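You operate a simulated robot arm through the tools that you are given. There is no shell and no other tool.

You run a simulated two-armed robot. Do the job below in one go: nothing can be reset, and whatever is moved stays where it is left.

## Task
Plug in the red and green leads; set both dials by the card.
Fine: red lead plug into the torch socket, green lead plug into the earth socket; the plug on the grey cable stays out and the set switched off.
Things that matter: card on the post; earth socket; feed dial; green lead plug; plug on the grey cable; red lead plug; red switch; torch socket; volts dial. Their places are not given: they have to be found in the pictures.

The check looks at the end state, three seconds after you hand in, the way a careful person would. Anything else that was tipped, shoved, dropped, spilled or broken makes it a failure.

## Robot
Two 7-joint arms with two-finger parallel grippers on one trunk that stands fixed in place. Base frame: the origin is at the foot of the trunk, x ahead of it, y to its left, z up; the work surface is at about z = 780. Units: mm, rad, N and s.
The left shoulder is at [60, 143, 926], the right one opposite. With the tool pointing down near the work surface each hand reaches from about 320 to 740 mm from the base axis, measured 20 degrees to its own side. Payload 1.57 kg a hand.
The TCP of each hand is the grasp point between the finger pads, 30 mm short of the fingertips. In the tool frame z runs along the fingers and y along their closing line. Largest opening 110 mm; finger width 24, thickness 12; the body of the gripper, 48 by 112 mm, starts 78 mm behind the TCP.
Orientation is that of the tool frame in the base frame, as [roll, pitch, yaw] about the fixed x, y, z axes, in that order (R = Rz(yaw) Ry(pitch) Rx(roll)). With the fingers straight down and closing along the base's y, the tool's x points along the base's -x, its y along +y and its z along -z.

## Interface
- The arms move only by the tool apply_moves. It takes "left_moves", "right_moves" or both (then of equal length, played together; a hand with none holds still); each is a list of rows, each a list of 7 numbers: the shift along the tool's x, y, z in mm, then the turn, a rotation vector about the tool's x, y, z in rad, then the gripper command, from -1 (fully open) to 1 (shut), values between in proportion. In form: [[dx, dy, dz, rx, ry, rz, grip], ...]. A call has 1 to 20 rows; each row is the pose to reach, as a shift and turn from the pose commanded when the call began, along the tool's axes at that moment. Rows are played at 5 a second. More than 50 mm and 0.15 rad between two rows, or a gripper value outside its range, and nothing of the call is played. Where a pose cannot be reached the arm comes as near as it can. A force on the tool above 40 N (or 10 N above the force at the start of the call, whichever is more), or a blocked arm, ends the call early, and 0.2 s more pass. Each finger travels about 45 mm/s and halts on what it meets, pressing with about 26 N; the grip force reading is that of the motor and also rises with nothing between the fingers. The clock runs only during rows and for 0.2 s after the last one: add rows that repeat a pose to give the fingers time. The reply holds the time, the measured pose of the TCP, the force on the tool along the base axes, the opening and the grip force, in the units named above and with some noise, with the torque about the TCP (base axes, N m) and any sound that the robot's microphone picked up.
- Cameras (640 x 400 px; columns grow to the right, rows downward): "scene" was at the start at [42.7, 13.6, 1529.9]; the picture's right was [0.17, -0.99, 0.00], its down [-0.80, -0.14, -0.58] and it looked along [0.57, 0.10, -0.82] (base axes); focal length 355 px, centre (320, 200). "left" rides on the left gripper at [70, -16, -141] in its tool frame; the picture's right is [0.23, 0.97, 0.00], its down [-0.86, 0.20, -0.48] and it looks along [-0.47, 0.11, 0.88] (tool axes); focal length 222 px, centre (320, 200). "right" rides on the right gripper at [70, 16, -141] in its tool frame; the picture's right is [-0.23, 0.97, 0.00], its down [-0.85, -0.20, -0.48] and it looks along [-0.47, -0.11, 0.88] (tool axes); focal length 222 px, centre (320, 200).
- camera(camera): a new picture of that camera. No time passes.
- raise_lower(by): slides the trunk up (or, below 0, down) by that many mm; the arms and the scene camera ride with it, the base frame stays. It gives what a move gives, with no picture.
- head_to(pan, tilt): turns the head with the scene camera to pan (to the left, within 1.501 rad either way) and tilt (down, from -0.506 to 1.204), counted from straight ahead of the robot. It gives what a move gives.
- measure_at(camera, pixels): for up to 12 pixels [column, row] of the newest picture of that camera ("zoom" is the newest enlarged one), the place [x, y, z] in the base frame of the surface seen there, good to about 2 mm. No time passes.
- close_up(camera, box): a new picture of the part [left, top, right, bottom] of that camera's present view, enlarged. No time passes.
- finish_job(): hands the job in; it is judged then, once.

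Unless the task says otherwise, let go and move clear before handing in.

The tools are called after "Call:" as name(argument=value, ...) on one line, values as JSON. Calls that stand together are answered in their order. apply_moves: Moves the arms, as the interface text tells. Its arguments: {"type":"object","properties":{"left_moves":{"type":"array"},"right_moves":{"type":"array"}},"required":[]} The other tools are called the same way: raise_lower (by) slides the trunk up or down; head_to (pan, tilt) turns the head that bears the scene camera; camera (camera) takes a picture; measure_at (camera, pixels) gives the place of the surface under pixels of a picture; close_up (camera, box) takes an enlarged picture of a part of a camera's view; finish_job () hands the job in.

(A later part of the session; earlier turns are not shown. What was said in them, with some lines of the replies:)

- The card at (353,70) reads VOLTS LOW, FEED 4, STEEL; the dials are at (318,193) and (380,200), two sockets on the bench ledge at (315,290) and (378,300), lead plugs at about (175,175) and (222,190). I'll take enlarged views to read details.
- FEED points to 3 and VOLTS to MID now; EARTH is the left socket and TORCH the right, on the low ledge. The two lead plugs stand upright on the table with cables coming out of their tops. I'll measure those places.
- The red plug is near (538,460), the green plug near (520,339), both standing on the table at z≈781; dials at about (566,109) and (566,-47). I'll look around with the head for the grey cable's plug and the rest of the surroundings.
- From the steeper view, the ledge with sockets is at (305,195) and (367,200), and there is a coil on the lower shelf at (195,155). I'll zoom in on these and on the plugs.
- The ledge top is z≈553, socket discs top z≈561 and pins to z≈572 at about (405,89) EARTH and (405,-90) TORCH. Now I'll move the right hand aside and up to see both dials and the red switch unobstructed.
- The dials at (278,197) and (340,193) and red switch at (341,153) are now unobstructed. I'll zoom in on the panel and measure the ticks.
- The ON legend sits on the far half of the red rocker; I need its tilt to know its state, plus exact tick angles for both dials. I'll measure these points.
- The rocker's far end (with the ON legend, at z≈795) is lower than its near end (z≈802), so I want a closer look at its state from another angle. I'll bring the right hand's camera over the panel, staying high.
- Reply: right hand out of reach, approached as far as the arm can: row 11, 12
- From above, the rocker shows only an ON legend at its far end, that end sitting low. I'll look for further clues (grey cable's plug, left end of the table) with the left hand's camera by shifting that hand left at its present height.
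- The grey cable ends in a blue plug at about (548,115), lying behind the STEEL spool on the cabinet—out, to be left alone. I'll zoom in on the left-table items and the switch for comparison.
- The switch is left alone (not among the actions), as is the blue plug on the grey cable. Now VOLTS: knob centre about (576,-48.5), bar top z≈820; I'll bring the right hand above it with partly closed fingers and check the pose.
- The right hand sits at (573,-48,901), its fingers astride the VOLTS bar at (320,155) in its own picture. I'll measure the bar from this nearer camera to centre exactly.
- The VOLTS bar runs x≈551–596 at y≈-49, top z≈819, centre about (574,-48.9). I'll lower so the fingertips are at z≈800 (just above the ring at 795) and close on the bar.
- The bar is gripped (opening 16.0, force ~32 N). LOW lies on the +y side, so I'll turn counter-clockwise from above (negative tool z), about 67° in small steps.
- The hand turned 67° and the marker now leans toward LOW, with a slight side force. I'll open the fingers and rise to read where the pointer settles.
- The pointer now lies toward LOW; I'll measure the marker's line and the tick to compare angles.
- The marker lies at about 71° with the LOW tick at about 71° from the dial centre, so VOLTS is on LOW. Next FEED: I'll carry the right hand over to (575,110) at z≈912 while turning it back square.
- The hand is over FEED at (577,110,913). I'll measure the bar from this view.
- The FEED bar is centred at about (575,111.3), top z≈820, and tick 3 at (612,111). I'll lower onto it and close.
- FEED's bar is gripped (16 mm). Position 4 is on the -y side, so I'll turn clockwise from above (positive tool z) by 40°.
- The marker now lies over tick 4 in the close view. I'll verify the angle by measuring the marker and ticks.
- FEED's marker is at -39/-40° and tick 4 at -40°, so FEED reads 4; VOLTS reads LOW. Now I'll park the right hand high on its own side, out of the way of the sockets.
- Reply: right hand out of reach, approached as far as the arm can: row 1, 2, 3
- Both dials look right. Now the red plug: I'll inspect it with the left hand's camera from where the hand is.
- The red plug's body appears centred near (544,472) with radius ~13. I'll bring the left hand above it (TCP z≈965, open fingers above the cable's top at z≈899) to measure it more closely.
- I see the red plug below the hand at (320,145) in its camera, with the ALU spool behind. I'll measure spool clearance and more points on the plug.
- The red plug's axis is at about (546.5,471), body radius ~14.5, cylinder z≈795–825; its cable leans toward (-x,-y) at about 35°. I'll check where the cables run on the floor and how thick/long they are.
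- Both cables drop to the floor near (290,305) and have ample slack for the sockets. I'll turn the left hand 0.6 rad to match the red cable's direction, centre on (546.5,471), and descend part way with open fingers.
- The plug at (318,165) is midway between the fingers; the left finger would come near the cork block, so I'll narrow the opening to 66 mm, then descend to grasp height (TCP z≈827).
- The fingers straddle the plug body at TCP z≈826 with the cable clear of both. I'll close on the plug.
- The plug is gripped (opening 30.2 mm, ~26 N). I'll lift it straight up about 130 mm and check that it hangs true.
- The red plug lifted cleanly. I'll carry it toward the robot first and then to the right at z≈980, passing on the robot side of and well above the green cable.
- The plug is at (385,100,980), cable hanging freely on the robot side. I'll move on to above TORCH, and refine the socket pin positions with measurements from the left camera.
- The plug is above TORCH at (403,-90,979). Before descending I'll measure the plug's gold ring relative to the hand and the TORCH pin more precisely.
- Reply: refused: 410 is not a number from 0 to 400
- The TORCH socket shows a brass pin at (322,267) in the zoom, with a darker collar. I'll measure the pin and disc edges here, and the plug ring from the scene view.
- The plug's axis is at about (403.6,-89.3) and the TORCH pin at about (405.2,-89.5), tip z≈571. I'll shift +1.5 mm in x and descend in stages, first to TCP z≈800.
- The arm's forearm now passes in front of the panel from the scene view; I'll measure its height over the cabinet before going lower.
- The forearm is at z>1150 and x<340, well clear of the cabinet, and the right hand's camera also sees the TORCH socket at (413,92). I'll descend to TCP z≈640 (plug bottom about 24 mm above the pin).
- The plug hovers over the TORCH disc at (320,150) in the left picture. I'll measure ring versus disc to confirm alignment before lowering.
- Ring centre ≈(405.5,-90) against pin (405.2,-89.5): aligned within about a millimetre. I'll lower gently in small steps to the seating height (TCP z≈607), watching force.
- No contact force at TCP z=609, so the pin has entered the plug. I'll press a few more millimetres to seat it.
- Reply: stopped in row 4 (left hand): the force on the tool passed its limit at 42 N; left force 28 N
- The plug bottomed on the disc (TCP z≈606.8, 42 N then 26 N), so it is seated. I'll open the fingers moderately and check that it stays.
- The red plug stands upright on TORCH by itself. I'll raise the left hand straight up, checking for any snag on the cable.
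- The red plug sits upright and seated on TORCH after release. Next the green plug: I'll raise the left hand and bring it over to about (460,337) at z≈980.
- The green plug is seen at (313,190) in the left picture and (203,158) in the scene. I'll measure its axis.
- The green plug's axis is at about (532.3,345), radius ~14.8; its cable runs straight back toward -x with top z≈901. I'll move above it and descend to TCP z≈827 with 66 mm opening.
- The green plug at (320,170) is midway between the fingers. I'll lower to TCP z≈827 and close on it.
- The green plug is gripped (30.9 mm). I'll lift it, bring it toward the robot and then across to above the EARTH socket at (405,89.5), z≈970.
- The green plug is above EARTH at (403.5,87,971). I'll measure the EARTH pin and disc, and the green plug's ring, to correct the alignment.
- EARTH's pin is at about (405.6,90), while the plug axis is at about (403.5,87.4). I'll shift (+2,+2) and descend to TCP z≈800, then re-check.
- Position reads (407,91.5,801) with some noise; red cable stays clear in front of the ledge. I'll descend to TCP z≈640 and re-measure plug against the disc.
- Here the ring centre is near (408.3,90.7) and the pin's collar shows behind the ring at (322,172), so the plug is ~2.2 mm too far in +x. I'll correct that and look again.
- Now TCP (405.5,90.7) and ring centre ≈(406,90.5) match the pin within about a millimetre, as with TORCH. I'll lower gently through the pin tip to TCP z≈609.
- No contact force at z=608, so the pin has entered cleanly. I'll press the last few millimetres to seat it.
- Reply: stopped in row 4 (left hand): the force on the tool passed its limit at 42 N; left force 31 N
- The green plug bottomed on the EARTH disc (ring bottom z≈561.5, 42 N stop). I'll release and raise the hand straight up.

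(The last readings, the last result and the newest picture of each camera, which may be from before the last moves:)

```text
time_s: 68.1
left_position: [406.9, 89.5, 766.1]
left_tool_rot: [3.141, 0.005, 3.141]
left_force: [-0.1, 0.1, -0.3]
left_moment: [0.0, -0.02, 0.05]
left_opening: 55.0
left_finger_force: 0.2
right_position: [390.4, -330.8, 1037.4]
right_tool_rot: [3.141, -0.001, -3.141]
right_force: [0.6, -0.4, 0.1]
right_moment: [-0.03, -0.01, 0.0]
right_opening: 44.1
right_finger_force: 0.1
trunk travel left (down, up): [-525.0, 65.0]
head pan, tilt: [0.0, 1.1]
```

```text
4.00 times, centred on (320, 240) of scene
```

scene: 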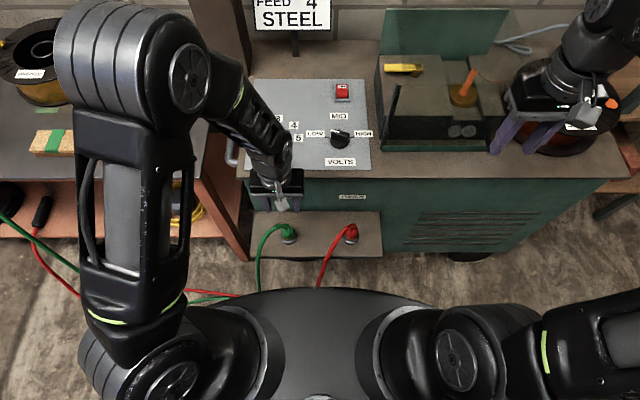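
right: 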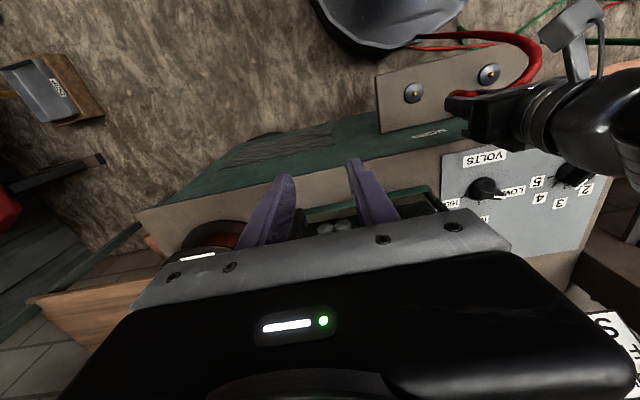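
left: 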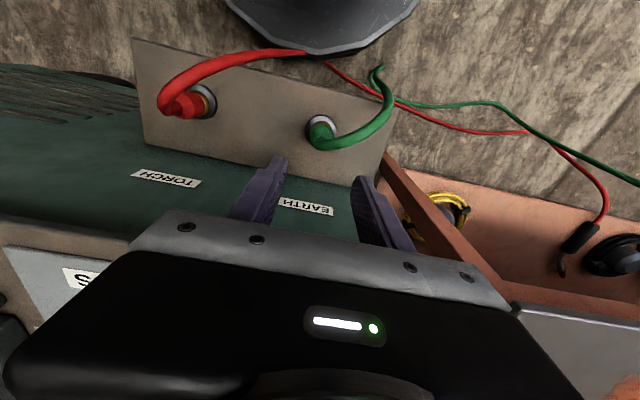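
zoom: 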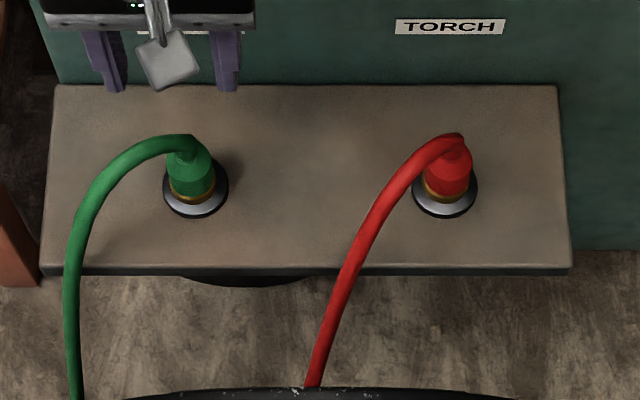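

Both plugs stand seated: green on EARTH, red on TORCH. I'll raise the left hand and take it back over to its starting place, then inspect everything.

Call:
apply_moves(left_moves=[[0, 0, -45, 0, 0, 0, -0.2], [0, 0, -90, 0, 0, 0, -0.2], [0, 0, -135, 0, 0, 0, -0.2], [0, 0, -180, 0, 0, 0, -0.2], [0, 0, -225, 0, 0, 0, -0.2], [0, 0, -268, 0, 0, 0, -0.2], [-8, 40, -268, 0, 0, 0, -0.2], [-18, 80, -268, 0, 0, 0, -0.2], [-28, 120, -268, 0, 0, 0, -0.2], [-40, 160, -268, 0, 0, 0, -0.2], [-55, 200, -268, 0, 0, 0, -0.2], [-75, 240, -268, 0, 0, 0, -0.2], [-75, 240, -268, 0, 0, 0, -0.2]])

Call:
head_to(pan=0.0, tilt=0.95)

Call:
camera(camera="scene")

Call:
close_up(camera="scene", box=[240, 130, 384, 220])

Call:
close_up(camera="scene", box=[240, 250, 400, 350])

Call:
camera(camera="left")

```text
time_s: 70.9
left_position: [479.2, 332.9, 1035.4]
left_tool_rot: [3.141, 0.004, -3.14]
left_force: [0.4, -0.2, 0.4]
left_moment: [0.04, 0.01, -0.01]
left_opening: 65.9
left_finger_force: 0.0
right_position: [387.9, -331.2, 1035.8]
right_tool_rot: [3.139, 0.001, -3.141]
right_force: [1.0, -0.3, 0.3]
right_moment: [0.01, 0.03, 0.01]
right_opening: 43.7
right_finger_force: 0.1
trunk travel left (down, up): [-525.0, 65.0]
head pan, tilt: [0.0, 1.1]
```

```text
time_s: 71.6
left_position: [480.5, 332.4, 1035.0]
left_tool_rot: [-3.141, 0.004, -3.14]
left_force: [0.0, 0.1, -0.7]
left_moment: [0.0, 0.0, 0.07]
left_opening: 65.7
left_finger_force: 0.1
right_position: [390.7, -329.8, 1036.0]
right_tool_rot: [3.142, 0.001, 3.141]
right_force: [0.3, 0.5, 1.3]
right_moment: [-0.02, -0.04, 0.01]
right_opening: 44.4
right_finger_force: 0.0
trunk travel left (down, up): [-525.0, 65.0]
head pan, tilt: [0.0, 0.949]
```

```text
taken
```

scene: 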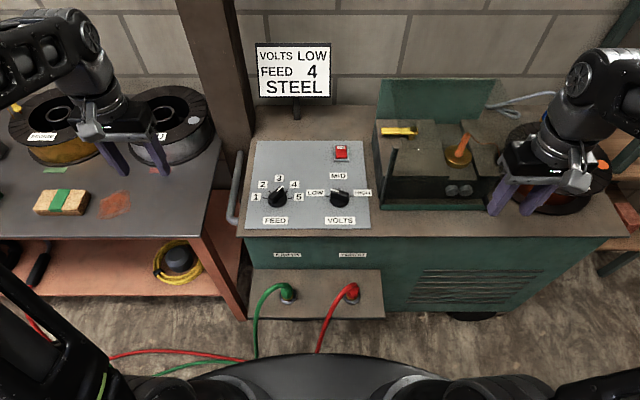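

```text
4.44 times, centred on (312, 175) of scene
```

zoom: 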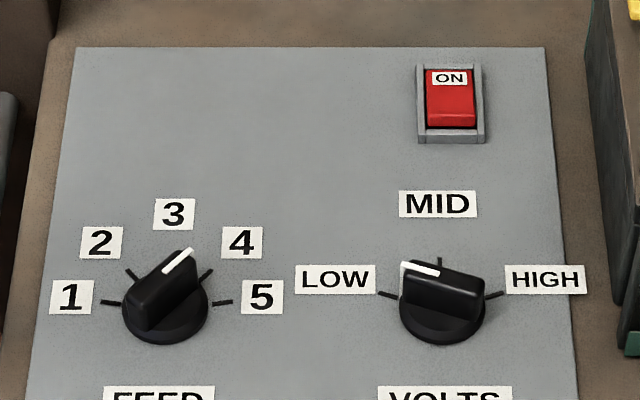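

```text
4.00 times, centred on (320, 300) of scene
```

zoom: 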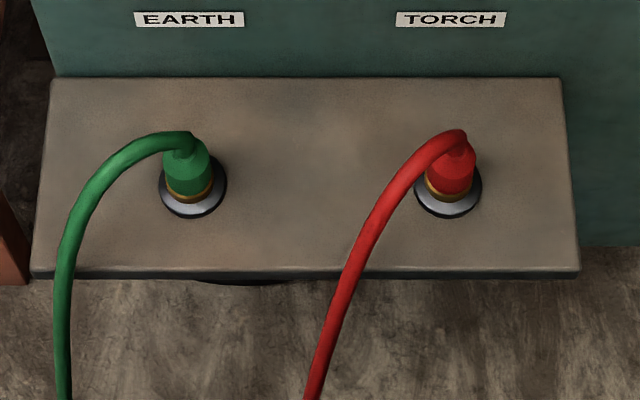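

```text
taken
```

left: 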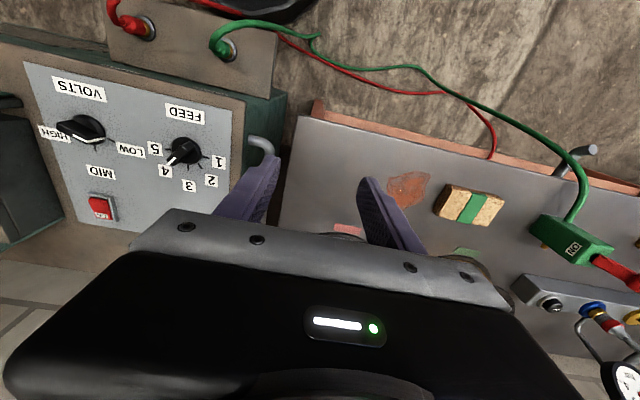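

Everything looks in place: FEED 4, VOLTS LOW, red in TORCH, green in EARTH, the rocker untouched. Before handing in, I'll look again at the surroundings and the similar ON-marked box on the table to judge the switch's convention.

Call:
head_to(pan=0.55, tilt=0.8)

Call:
camera(camera="scene")

Call:
close_up(camera="left", box=[480, 190, 640, 290])

Call:
head_to(pan=-0.35, tilt=0.75)

Call:
camera(camera="scene")

Call:
close_up(camera="scene", box=[120, 180, 280, 280])

```text
time_s: 72.6
left_position: [479.5, 332.3, 1033.3]
left_tool_rot: [-3.141, 0.004, -3.141]
left_force: [-0.6, -0.9, 0.0]
left_moment: [0.0, 0.0, 0.0]
left_opening: 66.1
left_finger_force: 0.1
right_position: [390.3, -330.1, 1036.2]
right_tool_rot: [-3.141, 0.001, -3.14]
right_force: [-0.9, -0.6, -0.9]
right_moment: [-0.01, -0.01, 0.03]
right_opening: 44.0
right_finger_force: 0.0
trunk travel left (down, up): [-525.0, 65.0]
head pan, tilt: [0.55, 0.799]
```

```text
taken
```

scene: 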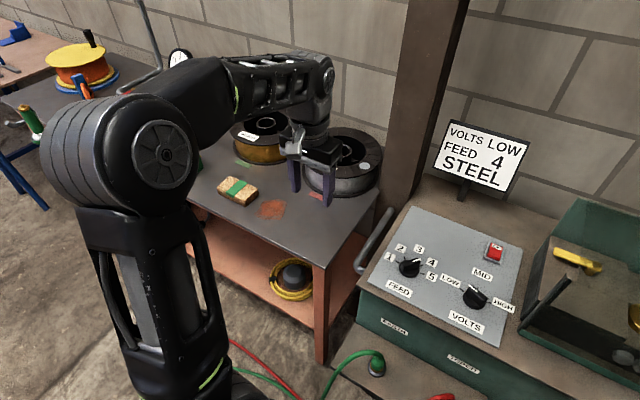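

```text
4.00 times, centred on (560, 240) of left
```

zoom: 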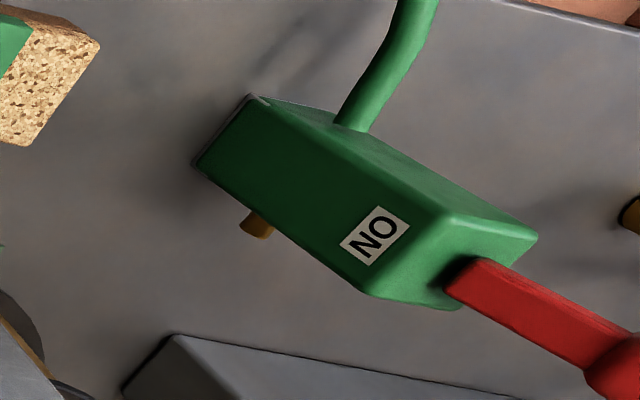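

```text
time_s: 73.8
left_position: [479.7, 332.6, 1035.0]
left_tool_rot: [-3.141, 0.002, 3.141]
left_force: [0.0, -0.2, -0.1]
left_moment: [-0.01, -0.02, -0.01]
left_opening: 66.0
left_finger_force: 0.2
right_position: [388.8, -329.5, 1035.7]
right_tool_rot: [3.141, 0.001, 3.14]
right_force: [0.4, 0.0, 0.0]
right_moment: [0.01, 0.01, 0.01]
right_opening: 43.8
right_finger_force: 0.0
trunk travel left (down, up): [-525.0, 65.0]
head pan, tilt: [-0.351, 0.75]
```

```text
taken
```

scene: 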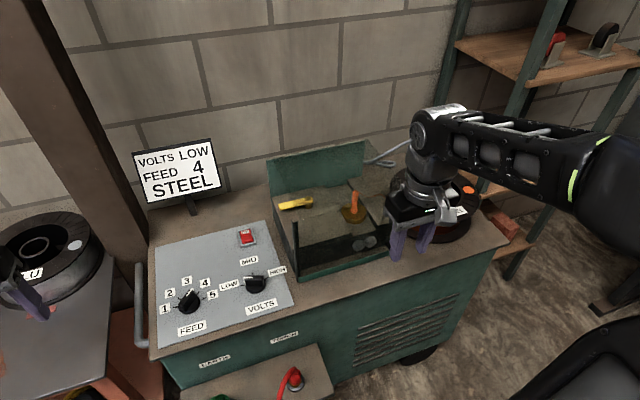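

```text
4.00 times, centred on (200, 230) of scene
```

zoom: 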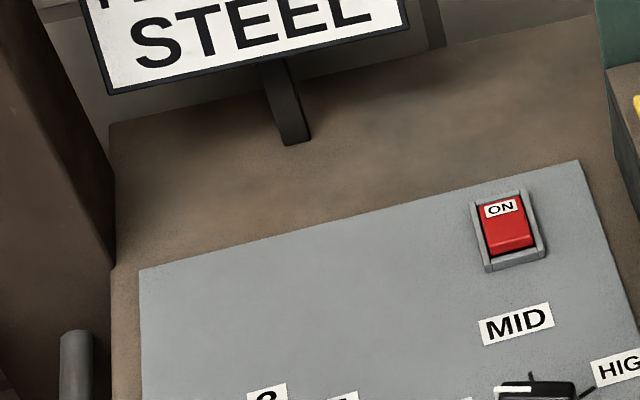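

The last views show FEED on 4 and VOLTS on LOW, with red seated on TORCH and green on EARTH (ring bottoms at the disc tops, z≈561.5). The blue plug on the grey cable is still lying out. I never touched the red rocker. The job calls for it to stay as it was, so I'm leaving it, although its ON end sits low and I couldn't confirm its state from the pictures. Both hands are empty and clear, so I'm handing in.

Call:
finish_job()

```text
The job is handed in.
```

The job is handed in with both leads plugged in and both dials set to the card, but I couldn't confirm that the set is switched off.

- **Red lead:** its plug is seated in the TORCH socket, upright, and has been let go.
- **Green lead:** its plug is seated in the EARTH socket, upright, and has been let go.
- **Dials:** FEED points to 4 and VOLTS to LOW. Both pointers measured within about 2° of their ticks.
- **Grey cable:** I took the blue plug behind the STEEL spool to be the plug meant. I didn't touch it, and it was still out when last seen. Another plug on a grey cable stands at the left end of the table; I didn't touch that one either.
- **Red switch:** I never touched it. I read the task as saying it was already off and should stay that way. However, its ON end sits about 7 mm lower than the other end, which on many rocker switches means on. I saw no OFF mark or lamp to settle it.

Nothing else looked disturbed in the last pictures, and both hands are empty and clear.
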